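You operate a simulated robot arm through the tools that you are given. There is no shell and no other tool. Be economical: measure what you need, move in short steps, check, and stop when the job is done.

Carry out the task below with a simulated robot arm. There is one attempt and no reset: what you move stays moved.

JOB
Turn the blue dial in the cistern to 5, then flush and let it fill.
Fine: shut the cistern lid again.

The check looks at the end state, three seconds after you hand in, the way a careful person would. Anything else that was tipped, shoved, dropped, spilled or broken makes it a failure. Lids that push on must go on centred and level and be pressed home; caps that screw on are set level and turned clockwise until they are tight.

ROBOT AND FRAMES
A 7-joint arm with a two-finger parallel gripper, fixed in place. Base frame: the origin is at the foot of the arm, x ahead of it, y to its left, z up. Readings come in mm, degrees, newtons and seconds.
Its first joint turns from -166.0 to 166.0 degrees. Payload 4.4 kg.
The TCP is the grasp point between the finger pads, 23 mm short of the fingertips. In the tool frame z runs along the fingers and y along their closing line. Largest opening 94 mm; finger width 38, thickness 10; the body of the gripper, 54 by 96 mm, starts 39 mm behind the TCP.
Orientation is told as [roll, pitch, yaw] about the base's x, y, z axes, in that order, counted from this pose: with the fingers straight down and closing along the base's y, the tool's x points along the base's -x, its y along +y and its z along -z.

CONTROLS
- The arm moves only by the tool play_rows. Its argument "rows" is a list of rows, each a list of 2 entries, a list of its own where there are three numbers: the shift along the base's x, y, z in mm, then the turn, a rotation vector about the base's x, y, z in degrees. In form: [[[x, y, z], [rx, ry, rz]], ...]. A call has 1 to 20 rows; each row shifts and turns the commanded pose from where the row before left it. "claw" is the closure in counts, from 0 (fully open) to 255 (shut), set as the call begins (left out, the last holds). A row lasts 0.2 s, in which the tool goes at most 50 mm and 8.6 degrees; a call with a longer step from one row to the next is refused whole, and so is a gripper value outside its range. A pose out of reach is approached as far as the arm can. The call stops where the force on the tool passes 90 N (or 10 N more than at its start, if that is more) or the arm is blocked; 0.2 s more then pass. The fingers move at their own pace (about 72 mm/s each) and stop on an object; they squeeze with about 40 N. The grip force told is the motor's: it shows also when the fingers shut on nothing. Time passes only in rows, and 0.2 s behind the last, so rows that do not move let the fingers close. It gives the time, the measured TCP pose, the force on the tool (base axes), the opening and the grip force at its end, in the units of the frame above (readings bear some noise), with the torque about the TCP (base axes, N m) and any sound that the robot's microphone picked up.
- Cameras (640 x 400 px; columns grow to the right, rows downward): "scene" is fixed at [46.8, 485.3, 1509.7]; the picture's right is [-0.39, -0.92, 0.00], its down [-0.54, 0.23, -0.81] and it looks along [0.74, -0.31, -0.59] (base axes); focal length 316 px, centre (320, 200). "wrist" rides on the gripper at [86, 16, -75] in the tool frame; the picture's right is [-0.18, 0.98, 0.00], its down [-0.58, -0.11, -0.81] and it looks along [-0.79, -0.15, 0.59] (tool axes); focal length 243 px, centre (320, 200). There is no depth. A picture from a camera that has moved, and an enlarged one, comes with that camera's place and axes in the base frame and with its lens. The place of the scene camera against the robot may be out by one fixed shift of up to 25 mm in any direction.
- grab_frame(camera): a new picture of that camera. No time passes.
- close_up(camera, box): a new picture of the part [left, top, right, bottom] of that camera's present view, enlarged. No time passes.
- close_job(): hands the job in; it is judged then, once.

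Go step by step. Nothing tells you positions but the pictures and the camera data: compare them with the known pose of the tool, close in by small moves and look again before you grip or let go. The budget is 120 turns and 68 pictures, counting those below and the enlarged ones. Unless the task says otherwise, let go and move clear before handing in, and close with one line.

The tools are called as name(argument=value, ...) on one line, values as JSON. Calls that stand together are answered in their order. play_rows: Moves the arm, as the interface text tells. Its arguments: {"type":"object","properties":{"rows":{"type":"array"},"claw":{"type":"number"}},"required":["rows"]} The other tools are called the same way: grab_frame (camera) takes a picture; close_up (camera, box) takes an enlarged picture of a part of a camera's view; close_job () hands the job in.

At the start:

```text
clock: 0.0
eef_pos: [744.6, -37.7, 1204.9]
tool_rot: [0.0, 0.0, 0.0]
force: [0.6, 0.3, 0.9]
moment: [0.03, 0.01, -0.06]
finger_gap: 94.0
grip_force: 0.1
```

scene: 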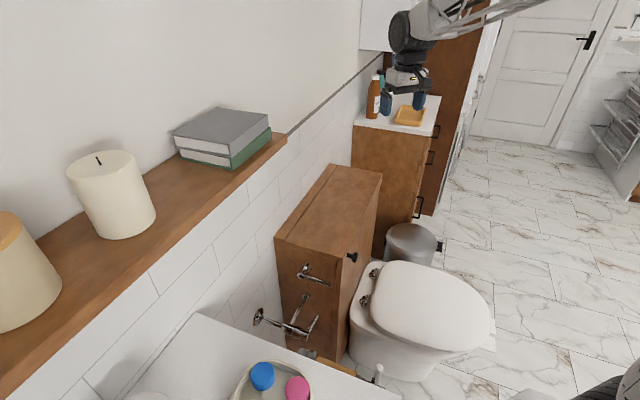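
wrist: 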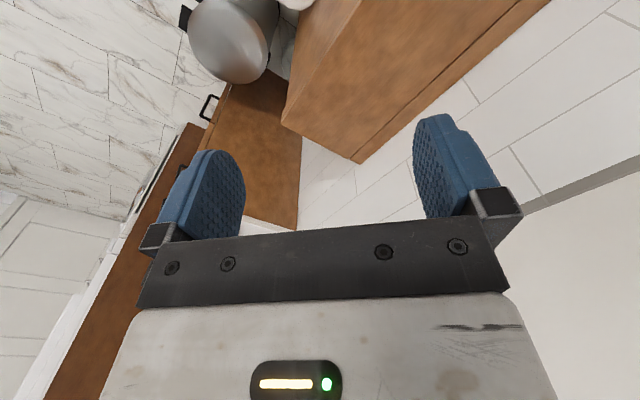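

I see a wooden cistern behind the toilet, with a lid on top. I'll look closer at it first.

close_up(camera="scene", box=[250, 140, 410, 240])

close_up(camera="scene", box=[250, 230, 410, 330])

close_up(camera="wrist", box=[180, 0, 500, 200])

```text
4.00 times, centred on (330, 190) of scene
camera zoom: at [46.8, 485.3, 1509.7], right [-0.39, -0.92, 0.0], down [-0.54, 0.23, -0.81], along [0.74, -0.31, -0.59], focal length 1262 px, centre (280, 240)
```

zoom: 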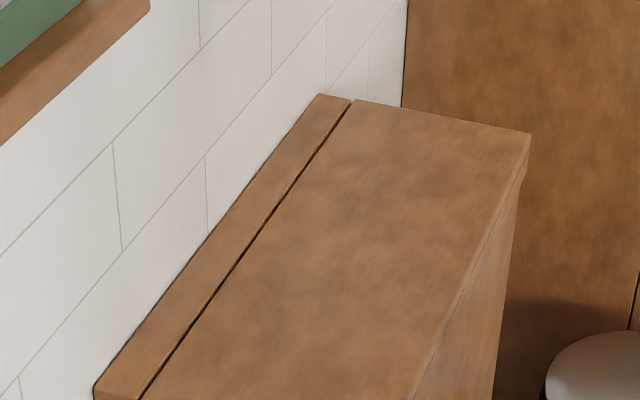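

```text
4.00 times, centred on (330, 280) of scene
camera zoom: at [46.8, 485.3, 1509.7], right [-0.39, -0.92, 0.0], down [-0.54, 0.23, -0.81], along [0.74, -0.31, -0.59], focal length 1262 px, centre (280, -120)
```

zoom: 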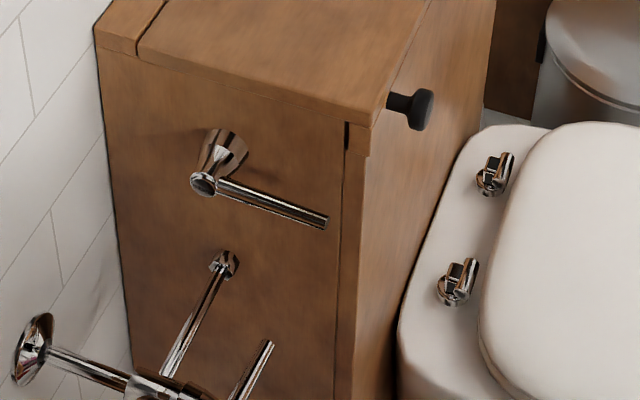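

```text
2.00 times, centred on (340, 100) of wrist
camera zoom: at [658.2, -20.5, 1280.7], right [0.18, 0.98, 0.0], down [0.58, -0.11, 0.81], along [0.79, -0.15, -0.59], focal length 485 px, centre (280, 400)
```

zoom: 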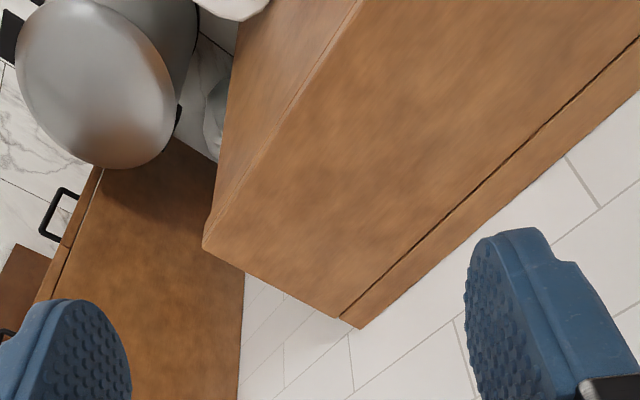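

The cistern stands at roughly 45° to the base axes, with its hinge strip at the wall, a black knob at the front near end and a chrome lever on the near end face. I'll back off and turn the wrist camera toward its front.

play_rows(rows=[[[-36, 0, -12], [0, 0, 6.43]], [[-36, 0, -12], [0, 0, 6.43]], [[-36, 0, -12], [0, 0, 6.43]], [[-36, 0, -12], [0, 0, 6.43]], [[-36, 0, -12], [0, 0, 6.43]], [[-36, 0, -12], [0, 0, 6.43]], [[-36, 0, -12], [0, 0, 6.43]]])

grab_frame(camera="wrist")

grab_frame(camera="scene")

```text
clock: 1.6
eef_pos: [491.3, -38.5, 1120.6]
tool_rot: [0.0, -0.1, 45.2]
force: [0.0, -0.4, -0.1]
moment: [-0.02, -0.03, -0.02]
finger_gap: 94.1
grip_force: 0.0
```

```text
62 pictures are left
camera wrist: at [419.7, -88.5, 1195.5], right [-0.57, 0.82, 0.0], down [0.49, 0.34, 0.81], along [0.66, 0.46, -0.59], focal length 243 px, centre (320, 200)
```

wrist: 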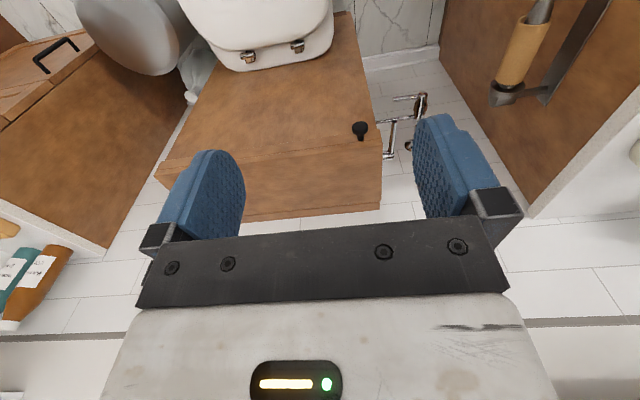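

```text
61 pictures are left
```

scene: 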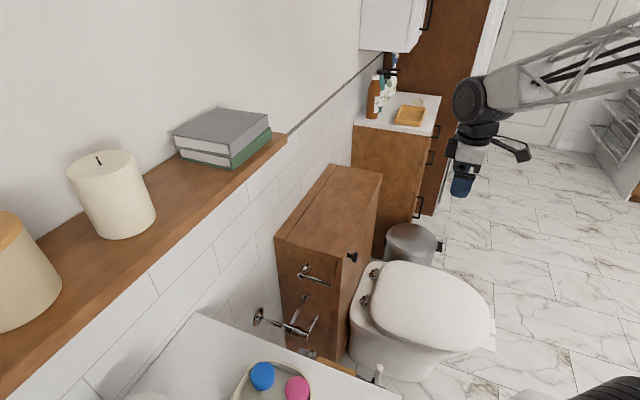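

The knob sits on the front face near the near end. I'll zoom in to see whether it belongs to the lid.

close_up(camera="wrist", box=[300, 80, 460, 180])

close_up(camera="wrist", box=[140, 60, 400, 222])

```text
4.00 times, centred on (380, 130) of wrist
camera zoom: at [419.7, -88.5, 1195.5], right [-0.57, 0.82, 0.0], down [0.49, 0.34, 0.81], along [0.66, 0.46, -0.59], focal length 970 px, centre (80, 480)
```

zoom: 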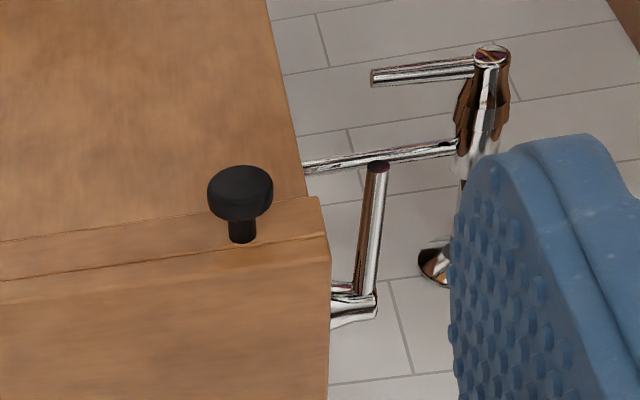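

```text
2.46 times, centred on (270, 141) of wrist
camera zoom: at [419.7, -88.5, 1195.5], right [-0.57, 0.82, 0.0], down [0.49, 0.34, 0.81], along [0.66, 0.46, -0.59], focal length 597 px, centre (443, 345)
```

zoom: 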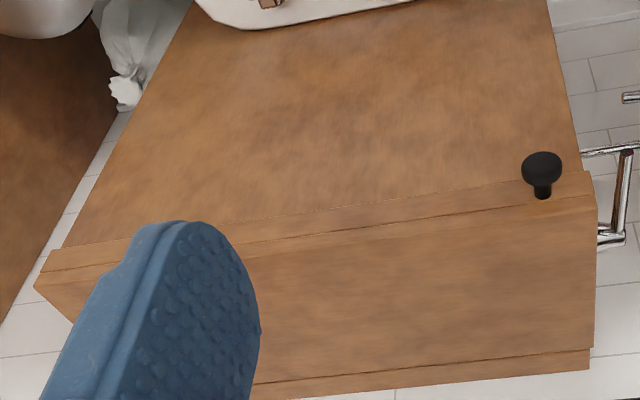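

The knob is on the lid's front lip, at about (611,136,817), and the cistern top is at about z≈835. I'll move the open gripper to above the knob and look again.

play_rows(rows=[[[13.6, 20.4, -27], [0, 0, 0]], [[13.6, 20.4, -27], [0, 0, 0]], [[13.6, 20.4, -27], [0, 0, 0]], [[13.6, 20.4, -27], [0, 0, 0]], [[13.6, 20.4, -27], [0, 0, 0]], [[13.6, 20.4, -27], [0, 0, 0]], [[13.6, 20.4, -27], [0, 0, 0]], [[13.6, 20.4, -20], [0, 0, 0]]])

grab_frame(camera="wrist")

close_up(camera="scene", box=[270, 160, 430, 300])

```text
clock: 3.4
eef_pos: [601.7, 126.7, 909.7]
tool_rot: [0.1, -0.1, 45.0]
force: [0.0, 1.2, 0.2]
moment: [0.01, 0.01, 0.02]
finger_gap: 94.0
grip_force: 0.0
```

```text
58 pictures are left
camera wrist: at [528.4, 76.8, 985.2], right [-0.56, 0.83, 0.0], down [0.49, 0.33, 0.81], along [0.67, 0.46, -0.59], focal length 243 px, centre (320, 200)
```

wrist: 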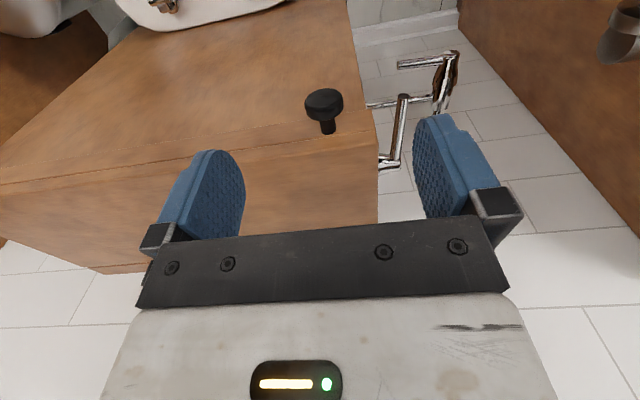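

```text
2.86 times, centred on (350, 230) of scene
camera zoom: at [46.8, 485.3, 1509.7], right [-0.39, -0.92, 0.0], down [-0.54, 0.23, -0.81], along [0.74, -0.31, -0.59], focal length 902 px, centre (234, 114)
```

zoom: 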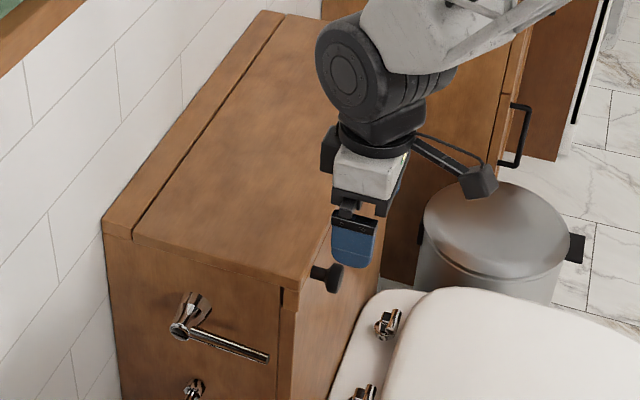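

The knob head is now at about (616,141,812). I'll go down around it with the fingers still open and check before closing.

play_rows(rows=[[[15, 14, 0], [0, 0, 0]], [[0, 0, -25], [0, 0, 0]], [[0, 0, -25], [0, 0, 0]], [[0, 0, -22], [0, 0, 0]], [[0, 0, -20], [0, 0, 0]]])

grab_frame(camera="wrist")

close_up(camera="scene", box=[310, 200, 410, 290])

```text
clock: 4.6
eef_pos: [617.4, 140.1, 819.3]
tool_rot: [-0.1, 0.0, 44.9]
force: [-0.4, 0.5, 0.4]
moment: [0.01, -0.04, 0.0]
finger_gap: 93.8
grip_force: 0.1
```

```text
56 pictures are left
camera wrist: at [545.0, 90.1, 894.9], right [-0.56, 0.83, 0.0], down [0.49, 0.33, 0.81], along [0.67, 0.46, -0.59], focal length 243 px, centre (320, 200)
```

wrist: 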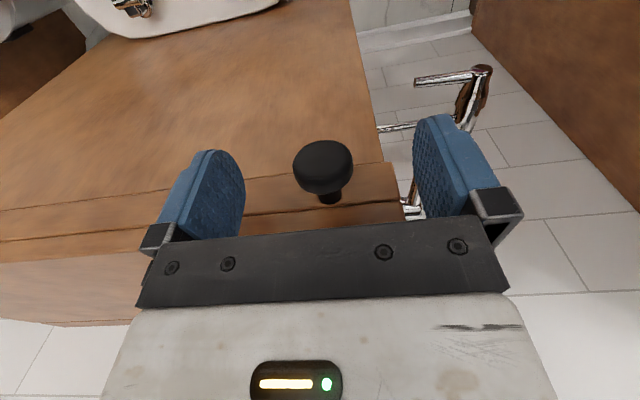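

```text
4.44 times, centred on (360, 245) of scene
camera zoom: at [46.8, 485.3, 1509.7], right [-0.39, -0.92, 0.0], down [-0.54, 0.23, -0.81], along [0.74, -0.31, -0.59], focal length 1402 px, centre (142, 0)
```

zoom: 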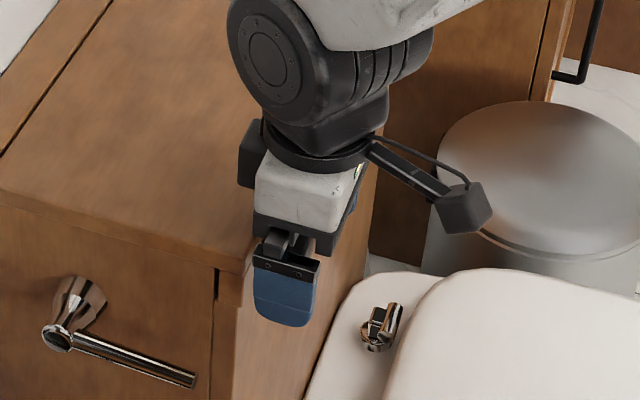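

The knob is centred between the pads, with its head at about z 808. I'll lower 5 mm and close.

play_rows(rows=[[[0, 0, -5], [0, 0, 0]]])

play_rows(rows=[[[0, 0, 0], [0, 0, 0]], [[0, 0, 0], [0, 0, 0]], [[0, 0, 0], [0, 0, 0]]], claw=255)

grab_frame(camera="wrist")

```text
clock: 5.0
eef_pos: [617.2, 139.6, 815.8]
tool_rot: [0.0, 0.0, 45.0]
force: [-0.5, -0.1, -0.8]
moment: [-0.02, 0.03, -0.01]
finger_gap: 94.0
grip_force: 0.0
```

```text
clock: 5.8
eef_pos: [617.0, 139.9, 814.4]
tool_rot: [0.0, 0.0, 45.0]
force: [-11.0, 13.9, 2.0]
moment: [0.27, 0.0, 0.06]
finger_gap: 31.8
grip_force: 45.2
```

```text
54 pictures are left
camera wrist: at [544.7, 90.5, 890.3], right [-0.57, 0.82, 0.0], down [0.49, 0.33, 0.81], along [0.66, 0.46, -0.59], focal length 243 px, centre (320, 200)
```

wrist: 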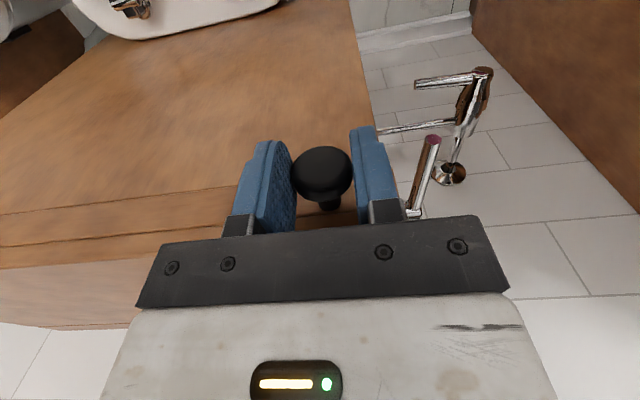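

I have the knob held. I'll start lifting a little along the hinge arc and feel the force.

play_rows(rows=[[[-1.5, 1.5, 9], [0, 0, 0]], [[-0.3, -0.3, 9], [0, 0, 0]], [[0, 0, 10], [0, 0, 0]], [[0, 0, 9.5], [0, 0, 0]]])

close_up(camera="scene", box=[260, 150, 420, 290])

```text
clock: 6.8
eef_pos: [616.9, 140.8, 853.4]
tool_rot: [-0.1, -0.2, 44.8]
force: [49.8, -57.9, -12.5]
moment: [-1.58, 0.44, -0.39]
finger_gap: 32.0
grip_force: 44.5
```

```text
2.86 times, centred on (340, 220) of scene
camera zoom: at [46.8, 485.3, 1509.7], right [-0.39, -0.92, 0.0], down [-0.54, 0.23, -0.81], along [0.74, -0.31, -0.59], focal length 902 px, centre (263, 143)
```

zoom: 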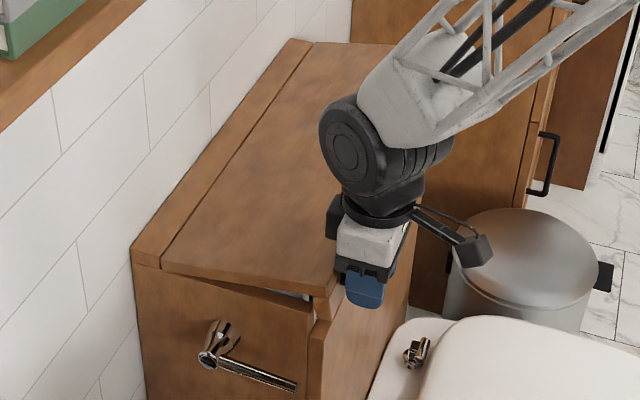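

The lid is coming up, but there's a sideways load from my small lateral shift. I'll undo that.

play_rows(rows=[[[1.2, -1.2, 0], [0, 0, 0]]])

```text
clock: 7.2
eef_pos: [616.2, 140.6, 853.6]
tool_rot: [0.0, -0.1, 45.0]
force: [37.3, -38.4, -4.6]
moment: [-0.37, -0.52, -0.45]
finger_gap: 31.9
grip_force: 45.2
```

play_rows(rows=[[[1.5, -1.5, 0], [0, 0, 0]]])

```text
clock: 7.6
eef_pos: [616.3, 140.4, 852.0]
tool_rot: [0.0, 0.0, 45.1]
force: [8.6, 5.1, 4.8]
moment: [1.04, -1.13, -0.05]
finger_gap: 31.7
grip_force: 44.7
```

The load is nearly gone. I'll carry on up the arc to about 30°, tilting the tool slightly so it comes from the front.

play_rows(rows=[[[1.6, 1.6, 18.7], [0, 0, 0]], [[2.8, 2.8, 18.4], [0, 0, 0]], [[3.9, 3.9, 18], [2.1, -2.1, 0]], [[5.1, 5.1, 17.5], [2.1, -2.1, 0]]])

```text
clock: 8.6
eef_pos: [629.2, 152.1, 926.7]
tool_rot: [0.2, -5.9, 45.1]
force: [-25.9, 1.6, -6.5]
moment: [-0.91, 1.32, 0.12]
finger_gap: 31.7
grip_force: 44.4
```

play_rows(rows=[[[5.5, 6.5, 16.7], [2.1, -2.1, 0]], [[7, 7, 16], [2.1, -2.1, 0]], [[8, 8, 15], [2.1, -2.1, 0]], [[9, 9, 13.9], [2.1, -2.1, 0]]])

close_up(camera="scene", box=[240, 110, 440, 290])

```text
clock: 9.6
eef_pos: [660.7, 183.0, 988.5]
tool_rot: [0.1, -17.8, 45.1]
force: [-55.2, 28.7, -1.8]
moment: [-0.42, 1.82, 0.34]
finger_gap: 31.9
grip_force: 44.9
```

```text
2.22 times, centred on (340, 200) of scene
camera zoom: at [46.8, 485.3, 1509.7], right [-0.39, -0.92, 0.0], down [-0.54, 0.23, -0.81], along [0.74, -0.31, -0.59], focal length 701 px, centre (276, 200)
```

zoom: 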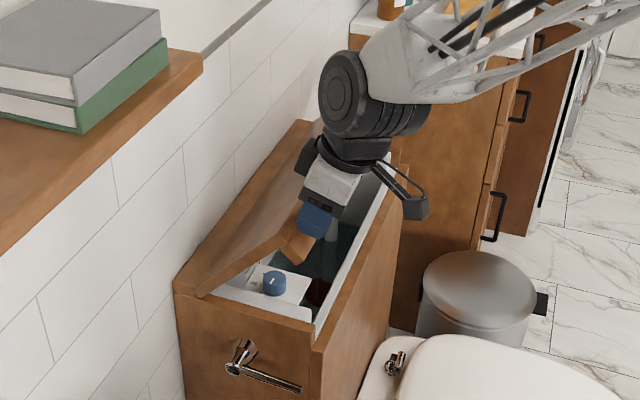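

The lid is opening well and shows the blue dial at the near end. I'll relieve the side load and carry on past 80°.

play_rows(rows=[[[8.3, 11.3, 12.8], [2.1, -2.1, 0]], [[10.2, 10.8, 11.6], [2.1, -2.1, 0]], [[11.1, 11.1, 10.2], [2.1, -2.1, 0]], [[11.8, 11.8, 8.8], [2.1, -2.1, 0]]])

```text
clock: 10.6
eef_pos: [703.5, 227.8, 1032.8]
tool_rot: [-0.2, -29.9, 44.9]
force: [20.5, -44.3, 3.8]
moment: [-1.62, 0.54, -0.15]
finger_gap: 32.0
grip_force: 45.2
```

play_rows(rows=[[[13.2, 11.2, 7.3], [2.1, -2.1, 0]], [[12.9, 12.5, 5.8], [2.1, -2.1, 0]]])

close_up(camera="scene", box=[240, 90, 440, 290])

grab_frame(camera="wrist")

```text
clock: 11.2
eef_pos: [727.3, 250.6, 1045.1]
tool_rot: [-0.1, -35.8, 45.0]
force: [15.2, -37.4, 14.9]
moment: [-1.38, 0.65, -0.1]
finger_gap: 31.8
grip_force: 44.8
```

```text
2.00 times, centred on (340, 190) of scene
camera zoom: at [46.8, 485.3, 1509.7], right [-0.39, -0.92, 0.0], down [-0.54, 0.23, -0.81], along [0.74, -0.31, -0.59], focal length 631 px, centre (280, 220)
```

zoom: 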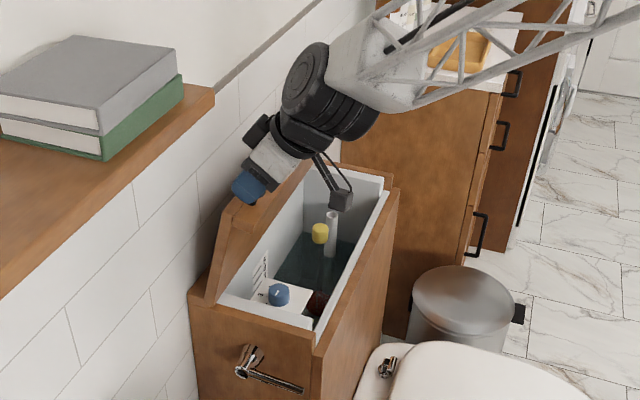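

```text
50 pictures are left
camera wrist: at [635.8, 182.0, 1055.5], right [-0.59, 0.8, 0.11], down [0.08, -0.08, 0.99], along [0.8, 0.59, -0.02], focal length 243 px, centre (320, 200)
```

wrist: 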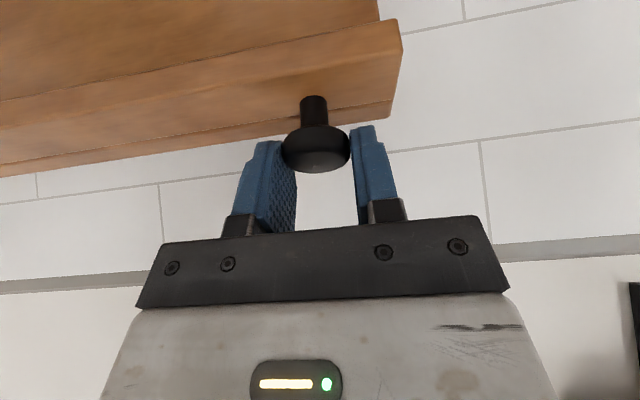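

About 80° open now. I'll go on to just past vertical, watching the force.

play_rows(rows=[[[13.6, 12.2, 4.1], [0, 0, 0]], [[13.2, 13.2, 2.6], [0, 0, 0]]])

play_rows(rows=[[[7.2, 6.2, 0.6], [0, 0, 0]]])

```text
clock: 11.8
eef_pos: [754.3, 277.9, 1051.0]
tool_rot: [-0.1, -35.7, 45.1]
force: [-12.4, -7.3, 28.1]
moment: [-0.86, 0.8, 0.15]
finger_gap: 31.9
grip_force: 44.9
```

```text
clock: 12.2
eef_pos: [762.1, 284.3, 1049.9]
tool_rot: [0.2, -35.6, 45.0]
force: [-28.0, 11.0, 26.3]
moment: [-0.56, 1.17, -0.08]
finger_gap: 31.8
grip_force: 45.2
```

play_rows(rows=[[[6.2, 7.2, 1.5], [0, 0, 0]]])

grab_frame(camera="scene")

grab_frame(camera="wrist")

```text
clock: 12.6
eef_pos: [767.0, 291.4, 1050.1]
tool_rot: [0.0, -35.5, 45.0]
force: [-31.4, 16.8, 8.6]
moment: [-0.75, 1.25, 0.07]
finger_gap: 31.7
grip_force: 44.9
```

```text
49 pictures are left
```

scene: 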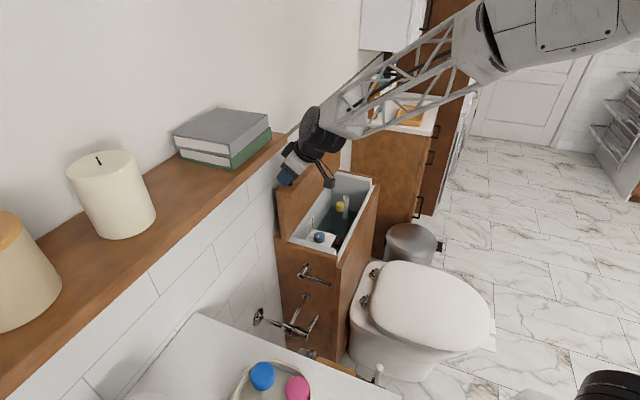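

```text
48 pictures are left
camera wrist: at [676.4, 222.1, 1061.6], right [-0.59, 0.8, 0.11], down [0.08, -0.07, 0.99], along [0.8, 0.6, -0.02], focal length 243 px, centre (320, 200)
```

wrist: 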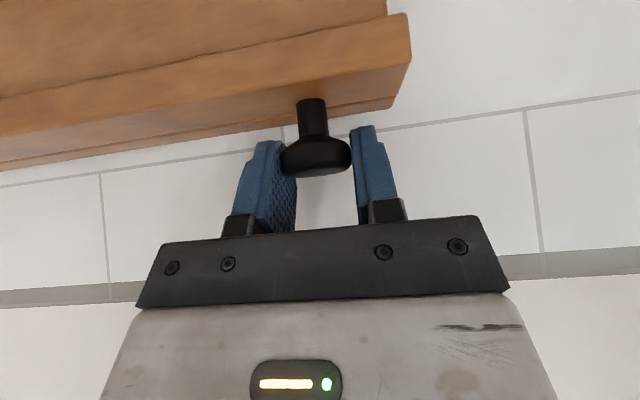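

Past vertical with no firm stop yet. I'll push a little further until it meets the stop.

play_rows(rows=[[[5.5, 7.5, 0], [0, 0, 0]]])

play_rows(rows=[[[6, 6, -0.5], [0, 0, 0]]])

```text
clock: 13.0
eef_pos: [774.2, 297.2, 1051.2]
tool_rot: [0.0, -35.5, 45.1]
force: [-23.8, 10.0, 1.5]
moment: [-0.89, 1.15, -0.05]
finger_gap: 31.8
grip_force: 45.0
```

```text
clock: 13.4
eef_pos: [779.6, 302.9, 1050.2]
tool_rot: [0.1, -35.6, 45.1]
force: [-13.3, -0.6, -6.1]
moment: [-0.95, 0.99, 0.03]
finger_gap: 32.0
grip_force: 45.2
```

play_rows(rows=[[[5, 5, -0.8], [0, 0, 0]]])

close_up(camera="scene", box=[250, 110, 390, 270])

```text
clock: 13.8
eef_pos: [783.0, 306.3, 1050.1]
tool_rot: [0.0, -35.6, 44.9]
force: [-60.5, -39.6, 6.8]
moment: [-0.26, -1.19, -0.51]
finger_gap: 31.7
grip_force: 45.2
```

```text
2.50 times, centred on (320, 190) of scene
camera zoom: at [46.8, 485.3, 1509.7], right [-0.39, -0.92, 0.0], down [-0.54, 0.23, -0.81], along [0.74, -0.31, -0.59], focal length 789 px, centre (320, 225)
```

zoom: 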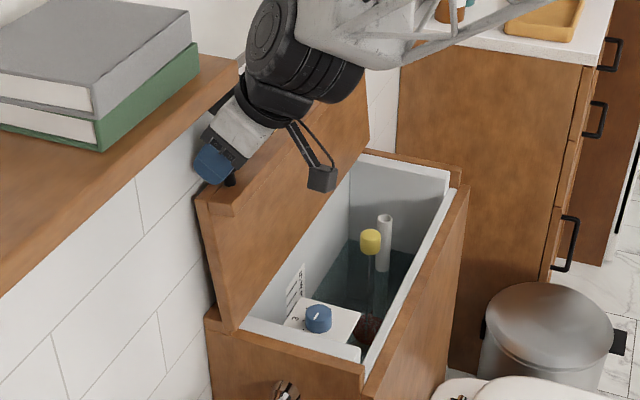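

It has met its stop at about 102°. I'll ease off, open, and retreat along the tool axis.

play_rows(rows=[[[-2.5, -2.5, 0], [0, 0, 0]]])

play_rows(rows=[[[0, 0, 0], [0, 0, 0]], [[0, 0, 0], [0, 0, 0]], [[0, 0, 0], [0, 0, 0]], [[-8, -8, 16], [0, 0, 0]], [[-8, -8, 16], [0, 0, 0]], [[-12, -12, 16], [0, 0, 0]]], claw=0)

close_up(camera="scene", box=[250, 110, 390, 270])

```text
clock: 14.2
eef_pos: [783.3, 306.8, 1049.9]
tool_rot: [-0.1, -35.7, 45.1]
force: [15.2, 0.7, -14.4]
moment: [0.93, -1.04, 0.03]
finger_gap: 32.1
grip_force: 44.9
```

```text
clock: 15.6
eef_pos: [752.5, 279.7, 1099.2]
tool_rot: [0.1, -35.6, 45.0]
force: [-0.9, 0.6, 0.1]
moment: [0.02, -0.03, -0.02]
finger_gap: 94.3
grip_force: 0.0
```

```text
2.50 times, centred on (320, 190) of scene
camera zoom: at [46.8, 485.3, 1509.7], right [-0.39, -0.92, 0.0], down [-0.54, 0.23, -0.81], along [0.74, -0.31, -0.59], focal length 789 px, centre (320, 225)
```

zoom: 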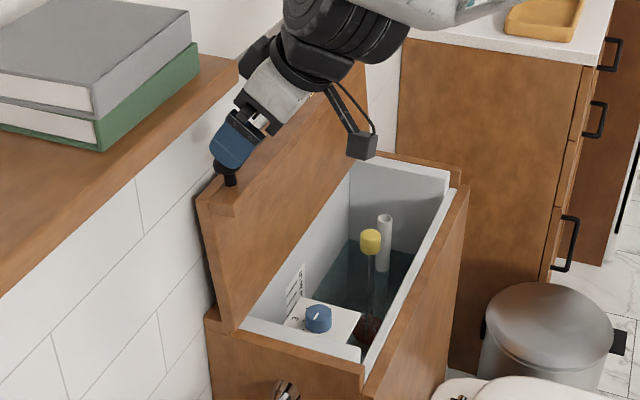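

The lid stays open by itself. I'll straighten the tool and move the camera over the dial.

play_rows(rows=[[[-16, -40, 0], [-5.05, 5.05, 0]], [[-16, -40, 0], [-5.05, 5.05, 0]], [[0, -15, -40], [-5.05, 5.05, 0]], [[0, -15, -40], [-5.05, 5.05, 0]], [[0, 0, -45], [-5.05, 5.05, 0]]])

grab_frame(camera="wrist")

close_up(camera="scene", box=[295, 215, 355, 255])

```text
clock: 16.8
eef_pos: [719.9, 168.2, 975.2]
tool_rot: [-0.1, 0.1, 45.0]
force: [0.6, 0.1, 0.4]
moment: [-0.01, -0.02, 0.0]
finger_gap: 94.1
grip_force: 0.0
```

```text
45 pictures are left
camera wrist: at [647.4, 119.4, 1050.3], right [-0.57, 0.82, 0.0], down [0.49, 0.34, 0.81], along [0.66, 0.45, -0.59], focal length 243 px, centre (320, 200)
```

wrist: 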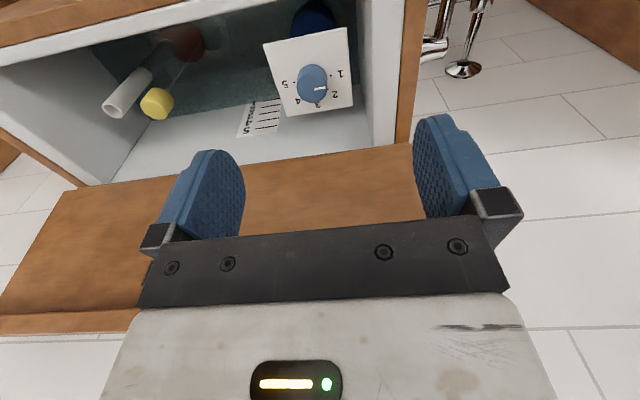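

```text
10.00 times, centred on (325, 235) of scene
camera zoom: at [46.8, 485.3, 1509.7], right [-0.39, -0.92, 0.0], down [-0.54, 0.23, -0.81], along [0.74, -0.31, -0.59], focal length 3156 px, centre (270, -150)
```

zoom: 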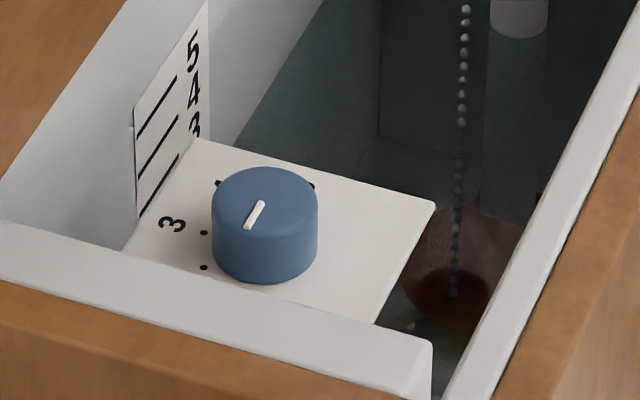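

close_up(camera="wrist", box=[250, 20, 370, 130])

```text
3.64 times, centred on (310, 75) of wrist
camera zoom: at [647.4, 119.4, 1050.3], right [-0.57, 0.82, 0.0], down [0.49, 0.34, 0.81], along [0.66, 0.45, -0.59], focal length 882 px, centre (356, 654)
```

zoom: 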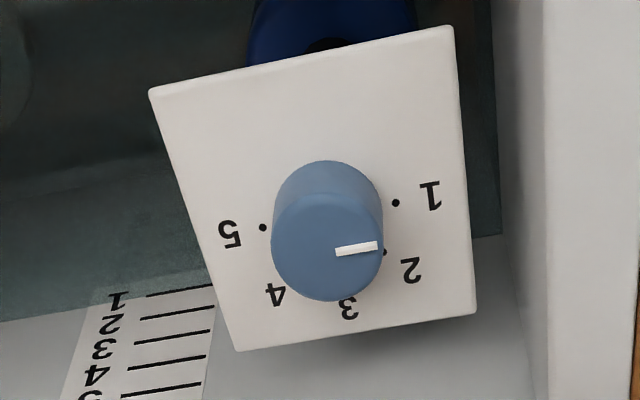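

The dial points at 1, and 5 is 180° clockwise from it as seen from above. I take the dial top to be at about (764,188,798). I'll pre-turn the tool by +90° above it with partly open fingers, so one 180° turn will do.

play_rows(rows=[[[4, 2, 0], [0, 0, 8.2]], [[4, 2, 0], [0, 0, 8.2]], [[4, 2, 0], [0, 0, 8.2]], [[4, 2, 0], [0, 0, 8.2]], [[4, 2, -10], [0, 0, 8.2]], [[4, 2, -10], [0, 0, 8.2]], [[4, 2, -10], [0, 0, 8.2]], [[4, 2, -10], [0, 0, 8.2]], [[4, 2, -10], [0, 0, 8.2]], [[4, 1, -10], [0, 0, 8.1]], [[4, 1, -10], [0, 0, 8.1]]], claw=119)

grab_frame(camera="wrist")

close_up(camera="scene", box=[260, 130, 400, 270])

```text
clock: 19.2
eef_pos: [765.3, 189.7, 903.9]
tool_rot: [0.0, 0.1, 135.1]
force: [0.5, -0.4, -0.5]
moment: [0.0, -0.01, 0.01]
finger_gap: 50.2
grip_force: 0.0
```

```text
42 pictures are left
camera wrist: at [816.0, 116.9, 979.1], right [-0.82, -0.57, 0.0], down [-0.34, 0.49, 0.81], along [-0.46, 0.66, -0.59], focal length 243 px, centre (320, 200)
```

wrist: 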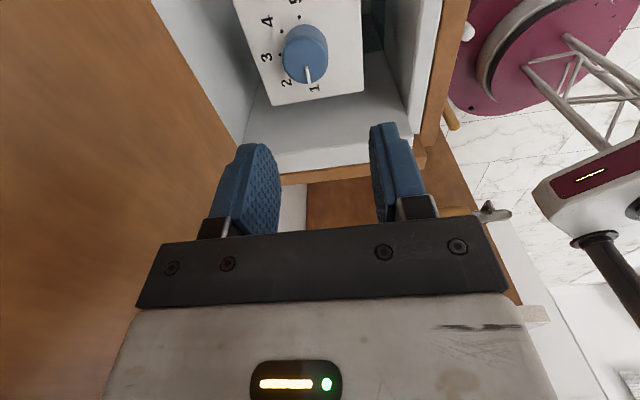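

```text
2.86 times, centred on (330, 200) of scene
camera zoom: at [46.8, 485.3, 1509.7], right [-0.39, -0.92, 0.0], down [-0.54, 0.23, -0.81], along [0.74, -0.31, -0.59], focal length 902 px, centre (291, 200)
```

zoom: 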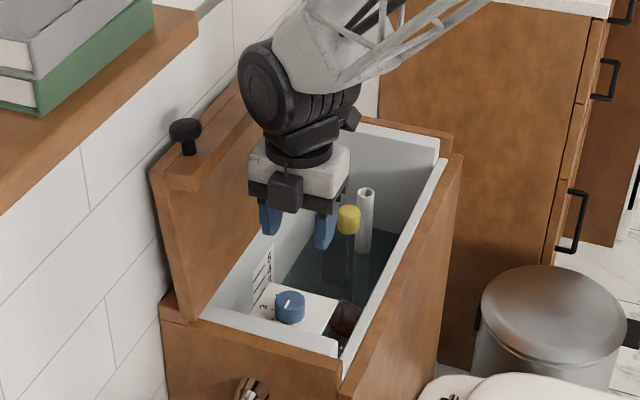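

The two wrist views intersect at about (774,194,781) for the dial top. I'll zoom once to refine that.

close_up(camera="wrist", box=[230, 0, 390, 110])

```text
3.64 times, centred on (310, 55) of wrist
camera zoom: at [816.0, 116.9, 979.1], right [-0.82, -0.57, 0.0], down [-0.34, 0.49, 0.81], along [-0.46, 0.66, -0.59], focal length 882 px, centre (356, 727)
```

zoom: 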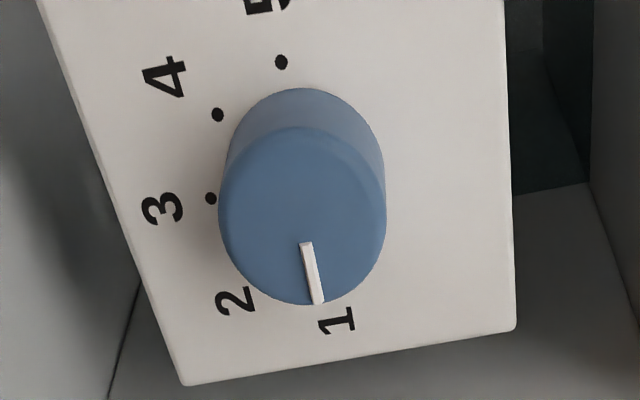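

The dial is about 36 mm across, top z≈781, and the plate is at about 755. I'll move over it, stop just above and check.

play_rows(rows=[[[9.7, 4.3, 0], [0, 0, 0]], [[0, 0, -30], [0, 0, 0]], [[0, 0, -30], [0, 0, 0]], [[0, 0, -30], [0, 0, 0]]])

grab_frame(camera="wrist")

close_up(camera="scene", box=[260, 150, 380, 270])

```text
clock: 20.2
eef_pos: [776.7, 191.3, 814.6]
tool_rot: [0.0, 0.0, 134.9]
force: [0.1, -0.1, 0.5]
moment: [-0.02, 0.04, 0.0]
finger_gap: 50.3
grip_force: 0.1
```

```text
39 pictures are left
camera wrist: at [825.1, 119.1, 889.4], right [-0.82, -0.57, 0.0], down [-0.34, 0.49, 0.81], along [-0.45, 0.66, -0.59], focal length 243 px, centre (320, 200)
```

wrist: 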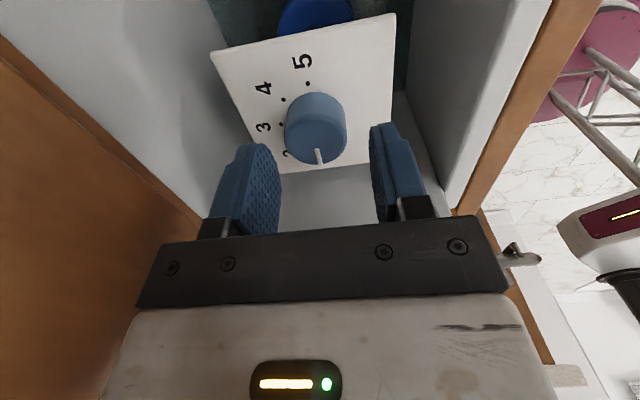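

```text
3.33 times, centred on (320, 210) of scene
camera zoom: at [46.8, 485.3, 1509.7], right [-0.39, -0.92, 0.0], down [-0.54, 0.23, -0.81], along [0.74, -0.31, -0.59], focal length 1052 px, centre (320, 167)
```

zoom: 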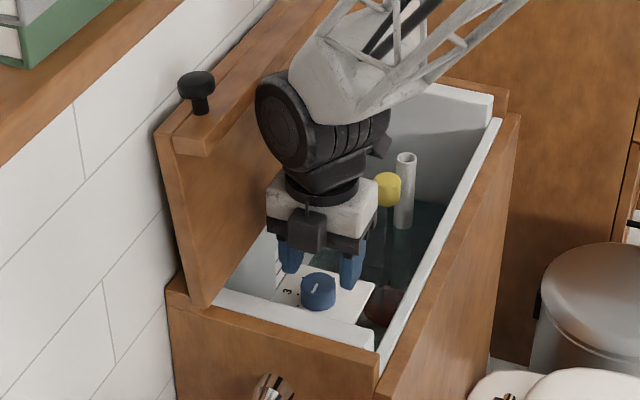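

The TCP is over the dial axis. I'll lower it around the dial and grip.

play_rows(rows=[[[0, 1, -13], [0, 0, 0]], [[0, 0, -12], [0, 0, 0]]])

play_rows(rows=[[[0, 0, 0], [0, 0, 0]], [[0, 0, 0], [0, 0, 0]]], claw=255)

grab_frame(camera="wrist")

```text
clock: 20.8
eef_pos: [774.5, 193.9, 788.4]
tool_rot: [0.0, 0.2, 134.9]
force: [-0.4, 0.2, 0.1]
moment: [0.0, -0.01, 0.0]
finger_gap: 50.4
grip_force: 0.1
```

```text
clock: 21.4
eef_pos: [775.4, 194.9, 788.7]
tool_rot: [-0.2, 0.2, 135.1]
force: [54.8, 50.2, -31.3]
moment: [-0.17, -0.76, -0.16]
finger_gap: 34.8
grip_force: 44.9
```

```text
37 pictures are left
camera wrist: at [826.2, 122.2, 864.1], right [-0.82, -0.57, 0.0], down [-0.34, 0.49, 0.81], along [-0.45, 0.66, -0.59], focal length 243 px, centre (320, 200)
```

wrist: 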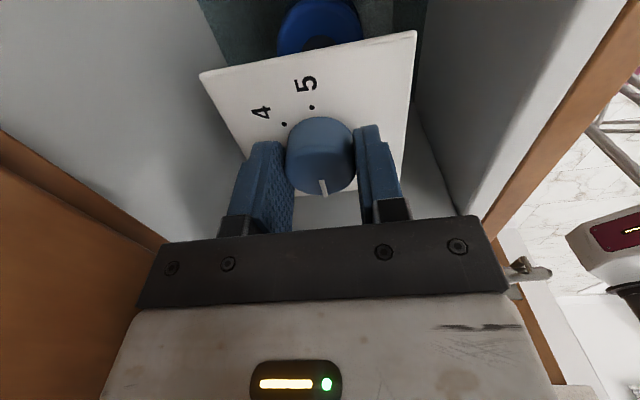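

The dial is gripped at 34.8 mm with a sideways load, so I'll recentre towards +d.

play_rows(rows=[[[1.4, 1.4, -0.5], [0, 0, 0]]])

```text
clock: 21.8
eef_pos: [776.3, 195.7, 788.5]
tool_rot: [0.0, 0.1, 135.0]
force: [33.6, 34.8, -10.8]
moment: [-0.13, -1.06, -0.07]
finger_gap: 35.1
grip_force: 45.0
```

play_rows(rows=[[[1.6, 1.6, -0.3], [0, 0, 0]]])

```text
clock: 22.2
eef_pos: [776.5, 194.5, 788.0]
tool_rot: [0.1, -0.1, 135.0]
force: [-19.8, -4.2, 31.8]
moment: [-0.28, -0.11, 0.04]
finger_gap: 35.0
grip_force: 45.1
```

play_rows(rows=[[[-0.2, -0.2, 0.3], [0, 0, -8]], [[0, 0, 0], [0, 0, -8]], [[0, 0, 0], [0, 0, -8]]])

grab_frame(camera="wrist")

```text
clock: 23.2
eef_pos: [775.1, 194.2, 788.4]
tool_rot: [0.2, 0.2, 111.0]
force: [-19.1, -9.5, 16.3]
moment: [-0.28, 0.21, 0.0]
finger_gap: 35.0
grip_force: 44.9
stopped in row 3: the force on the tool passed its limit at 92 N (the readings are from after the stop); the commanded pose is now the measured one
```

```text
36 pictures are left
camera wrist: at [792.3, 108.1, 863.9], right [-0.98, -0.18, 0.0], down [-0.1, 0.58, 0.81], along [-0.15, 0.79, -0.59], focal length 243 px, centre (320, 200)
```

wrist: 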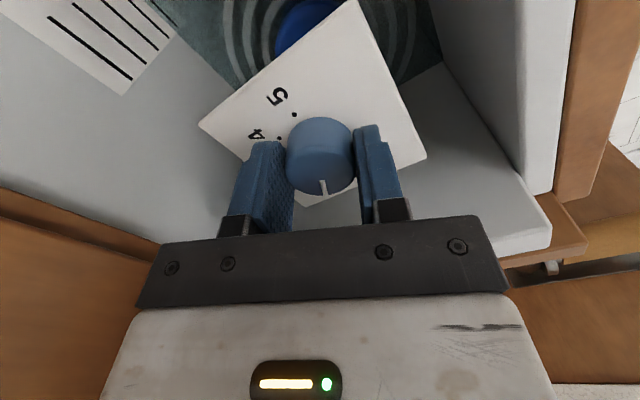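

The dial turns with the tool, but a transient force stopped it. I'll go on in slower, smaller steps.

play_rows(rows=[[[0, 0, 0], [0, 0, -4]], [[0, 0, 0], [0, 0, -4]], [[0, 0, 0], [0, 0, -4]], [[0, 0, 0], [0, 0, -4]]])

```text
clock: 24.2
eef_pos: [775.1, 193.7, 788.4]
tool_rot: [0.1, 0.1, 94.8]
force: [-53.5, -29.9, 41.2]
moment: [-0.22, 0.97, 0.06]
finger_gap: 34.8
grip_force: 45.4
```

play_rows(rows=[[[-1, -0.6, 0.6], [0, 0, 0]], [[-0.5, -0.3, 0.3], [0, 0, -3]]])

```text
clock: 24.8
eef_pos: [775.6, 193.7, 789.3]
tool_rot: [0.1, 0.1, 91.9]
force: [-9.8, -10.9, 5.8]
moment: [-1.06, 0.55, 0.01]
finger_gap: 35.1
grip_force: 44.8
```

play_rows(rows=[[[0, 0, 0], [0, 0, -5]], [[0, 0, 0], [0, 0, -5]], [[0, 0, 0], [0, 0, -5]], [[-0.2, -0.2, 0], [0, 0, -5]]])

```text
clock: 25.8
eef_pos: [774.7, 194.0, 788.7]
tool_rot: [0.1, 0.1, 71.8]
force: [13.6, -3.4, -9.5]
moment: [-0.22, 0.14, 0.0]
finger_gap: 35.3
grip_force: 45.4
```

play_rows(rows=[[[0, 0, 0], [0, 0, -5]], [[0, 0, 0], [0, 0, -5]], [[0, 0, 0], [0, 0, -5]], [[0, 0, 0], [0, 0, -5]], [[0, 0, 0], [0, 0, -5]], [[0, 0, 0], [0, 0, -5]]])

grab_frame(camera="wrist")

```text
clock: 27.2
eef_pos: [774.2, 195.2, 788.6]
tool_rot: [0.3, 0.1, 41.9]
force: [3.4, 36.2, -10.0]
moment: [0.68, -0.82, 0.08]
finger_gap: 35.2
grip_force: 45.2
```

```text
35 pictures are left
camera wrist: at [699.9, 149.0, 863.9], right [-0.52, 0.85, 0.0], down [0.51, 0.31, 0.81], along [0.69, 0.42, -0.59], focal length 243 px, centre (320, 200)
```

wrist: 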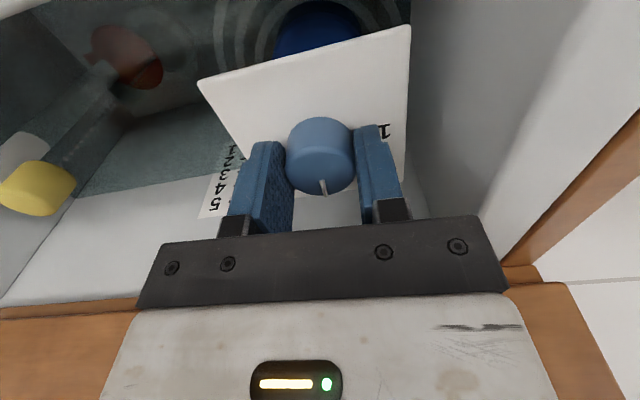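

At about 3 now, holding well. I'll continue.

play_rows(rows=[[[0, 0.8, -0.2], [0, 0, -5]], [[0, 0, 0], [0, 0, -5]], [[0, 0, 0], [0, 0, -5]], [[0, 0, 0], [0, 0, -5]], [[0, 0, 0], [0, 0, -5]], [[0, 0, 0], [0, 0, -5]]])

```text
clock: 28.6
eef_pos: [774.2, 194.8, 789.0]
tool_rot: [0.3, 0.0, 11.9]
force: [-31.5, 63.9, 6.4]
moment: [0.86, 0.0, 0.08]
finger_gap: 35.0
grip_force: 44.6
```

play_rows(rows=[[[-0.8, 1.7, 0], [0, 0, 0]], [[0, 0, 0], [0, 0, -5]], [[0, 0, 0], [0, 0, -5]], [[0, 0, 0], [0, 0, -5]]])

```text
clock: 29.6
eef_pos: [774.8, 196.1, 787.5]
tool_rot: [0.1, 0.1, -3.1]
force: [-22.3, 19.9, 4.7]
moment: [-0.07, -0.2, 0.04]
finger_gap: 34.9
grip_force: 45.1
```

play_rows(rows=[[[-0.3, 0.3, 0], [0, 0, -5]], [[0, 0, 0], [0, 0, -5]], [[0, 0, 0], [0, 0, -5]], [[0, 0, 0], [0, 0, -5]]])

```text
clock: 30.6
eef_pos: [774.3, 196.0, 788.5]
tool_rot: [0.2, 0.0, -23.2]
force: [16.6, -8.7, -19.6]
moment: [-0.22, 0.46, -0.01]
finger_gap: 35.2
grip_force: 44.9
```

play_rows(rows=[[[0, 0, 0], [0, 0, -5]], [[0, 0, 0], [0, 0, -5]], [[0, 0, 0], [0, 0, -5]], [[0, 0, 0], [0, 0, -5]]])

grab_frame(camera="wrist")

```text
clock: 31.6
eef_pos: [773.8, 196.2, 788.8]
tool_rot: [0.2, 0.1, -43.3]
force: [36.6, -5.8, -23.8]
moment: [-0.57, 0.08, 0.0]
finger_gap: 35.1
grip_force: 45.0
```

```text
34 pictures are left
camera wrist: at [722.7, 267.3, 863.9], right [0.81, 0.59, 0.0], down [0.35, -0.48, 0.81], along [0.48, -0.65, -0.59], focal length 243 px, centre (320, 200)
```

wrist: 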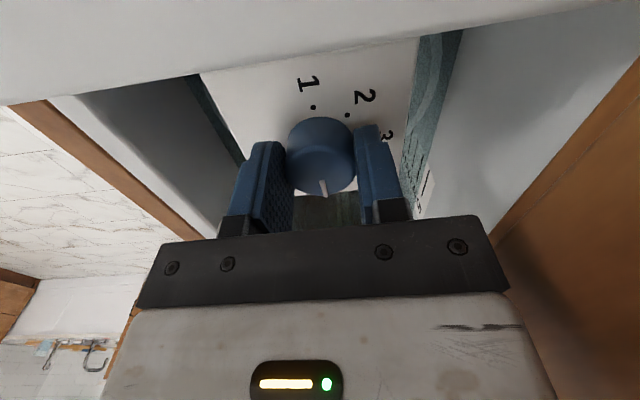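

That's almost 180°. I'll finish the last degree or two, open to 50 mm, rise and read the dial.

play_rows(rows=[[[0, 0, 0], [0, 0, -1.7]]])

play_rows(rows=[[[0, 0, 0], [0, 0, 0]], [[0, 0, 0], [0, 0, 0]], [[0, 0, 20], [0, 0, 0]], [[0, 0, 30], [0, 0, 0]], [[0, 0, 40], [0, 0, 0]], [[0, 0, 40], [0, 0, 0]]], claw=119)

close_up(camera="wrist", box=[230, 0, 390, 110])

close_up(camera="scene", box=[270, 170, 380, 270])

```text
clock: 32.0
eef_pos: [774.1, 196.8, 788.9]
tool_rot: [0.2, 0.1, -44.7]
force: [43.7, 0.1, -26.2]
moment: [-0.54, -0.17, 0.02]
finger_gap: 34.8
grip_force: 45.0
```

```text
clock: 33.4
eef_pos: [773.4, 195.6, 917.8]
tool_rot: [0.1, 0.0, -44.8]
force: [-0.2, -0.4, -0.4]
moment: [-0.01, 0.0, 0.0]
finger_gap: 50.0
grip_force: 0.1
```

```text
3.64 times, centred on (310, 55) of wrist
camera zoom: at [724.1, 269.0, 993.0], right [0.82, 0.57, 0.0], down [0.34, -0.49, 0.81], along [0.46, -0.66, -0.59], focal length 882 px, centre (356, 727)
```

zoom: 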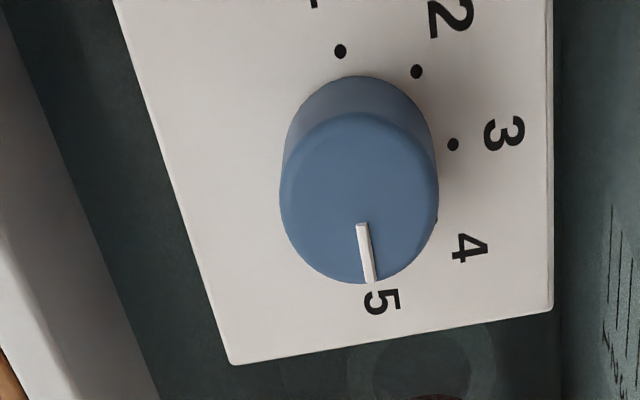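

```text
4.00 times, centred on (325, 220) of scene
camera zoom: at [46.8, 485.3, 1509.7], right [-0.39, -0.92, 0.0], down [-0.54, 0.23, -0.81], along [0.74, -0.31, -0.59], focal length 1262 px, centre (300, 120)
```

zoom: 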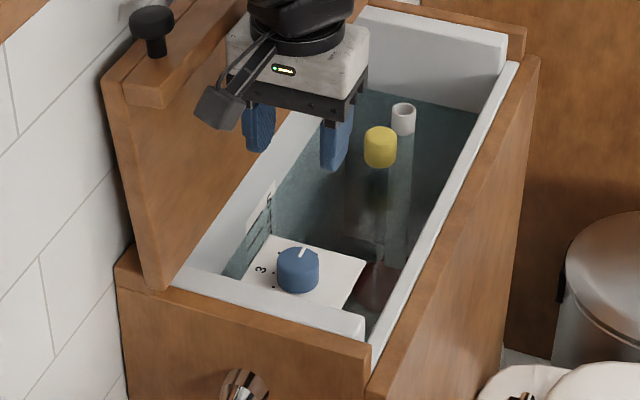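

The dial reads 5. The chrome lever on the near end face should be the flush, so I'll move the camera round to see it.

play_rows(rows=[[[-39, 4, 5], [0, 0, 0]], [[-39, 4, 5], [0, 0, 0]], [[-39, 8, 5], [0, 0, 0]], [[-39, 8, 5], [0, 0, 0]], [[-39, 10, 5], [0, 0, 0]], [[-38, 10, 5], [0, 0, 0]]])

grab_frame(camera="wrist")

grab_frame(camera="scene")

```text
clock: 34.8
eef_pos: [540.0, 239.9, 946.7]
tool_rot: [0.2, 0.0, -44.9]
force: [-1.2, -0.1, 0.6]
moment: [0.02, -0.03, 0.01]
finger_gap: 50.2
grip_force: 0.0
```

```text
31 pictures are left
camera wrist: at [489.1, 311.9, 1022.4], right [0.82, 0.57, 0.0], down [0.34, -0.49, 0.81], along [0.46, -0.66, -0.59], focal length 243 px, centre (320, 200)
```

wrist: 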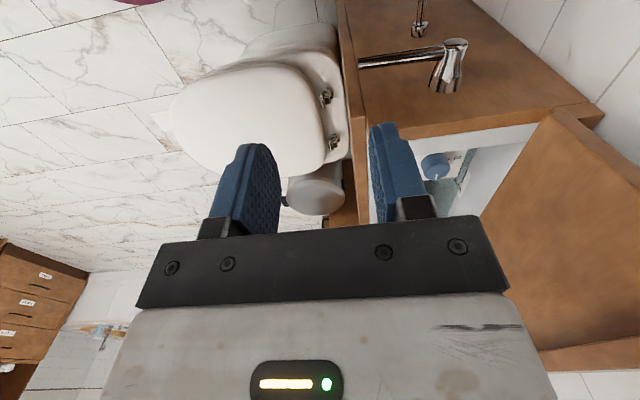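

```text
30 pictures are left
```

scene: 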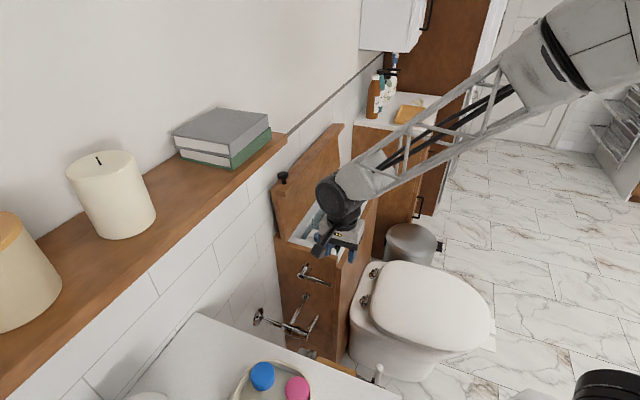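

I need a second viewpoint for the lever's depth, so I'll lower the tool 90 mm and look again.

play_rows(rows=[[[0, 0, -30], [0, 0, 0]], [[0, 0, -30], [0, 0, 0]], [[0, 0, -30], [0, 0, 0]]], claw=255)

grab_frame(camera="wrist")

```text
clock: 35.6
eef_pos: [539.8, 239.6, 859.7]
tool_rot: [0.2, 0.1, -44.8]
force: [-0.8, 0.2, 0.1]
moment: [0.0, 0.03, -0.01]
finger_gap: 0.2
grip_force: 40.8
```

```text
29 pictures are left
camera wrist: at [490.4, 312.5, 934.3], right [0.82, 0.57, 0.0], down [0.33, -0.49, 0.81], along [0.46, -0.66, -0.59], focal length 243 px, centre (320, 200)
```

wrist: 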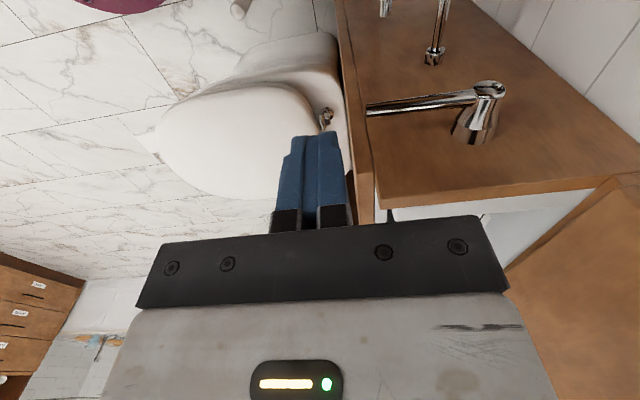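

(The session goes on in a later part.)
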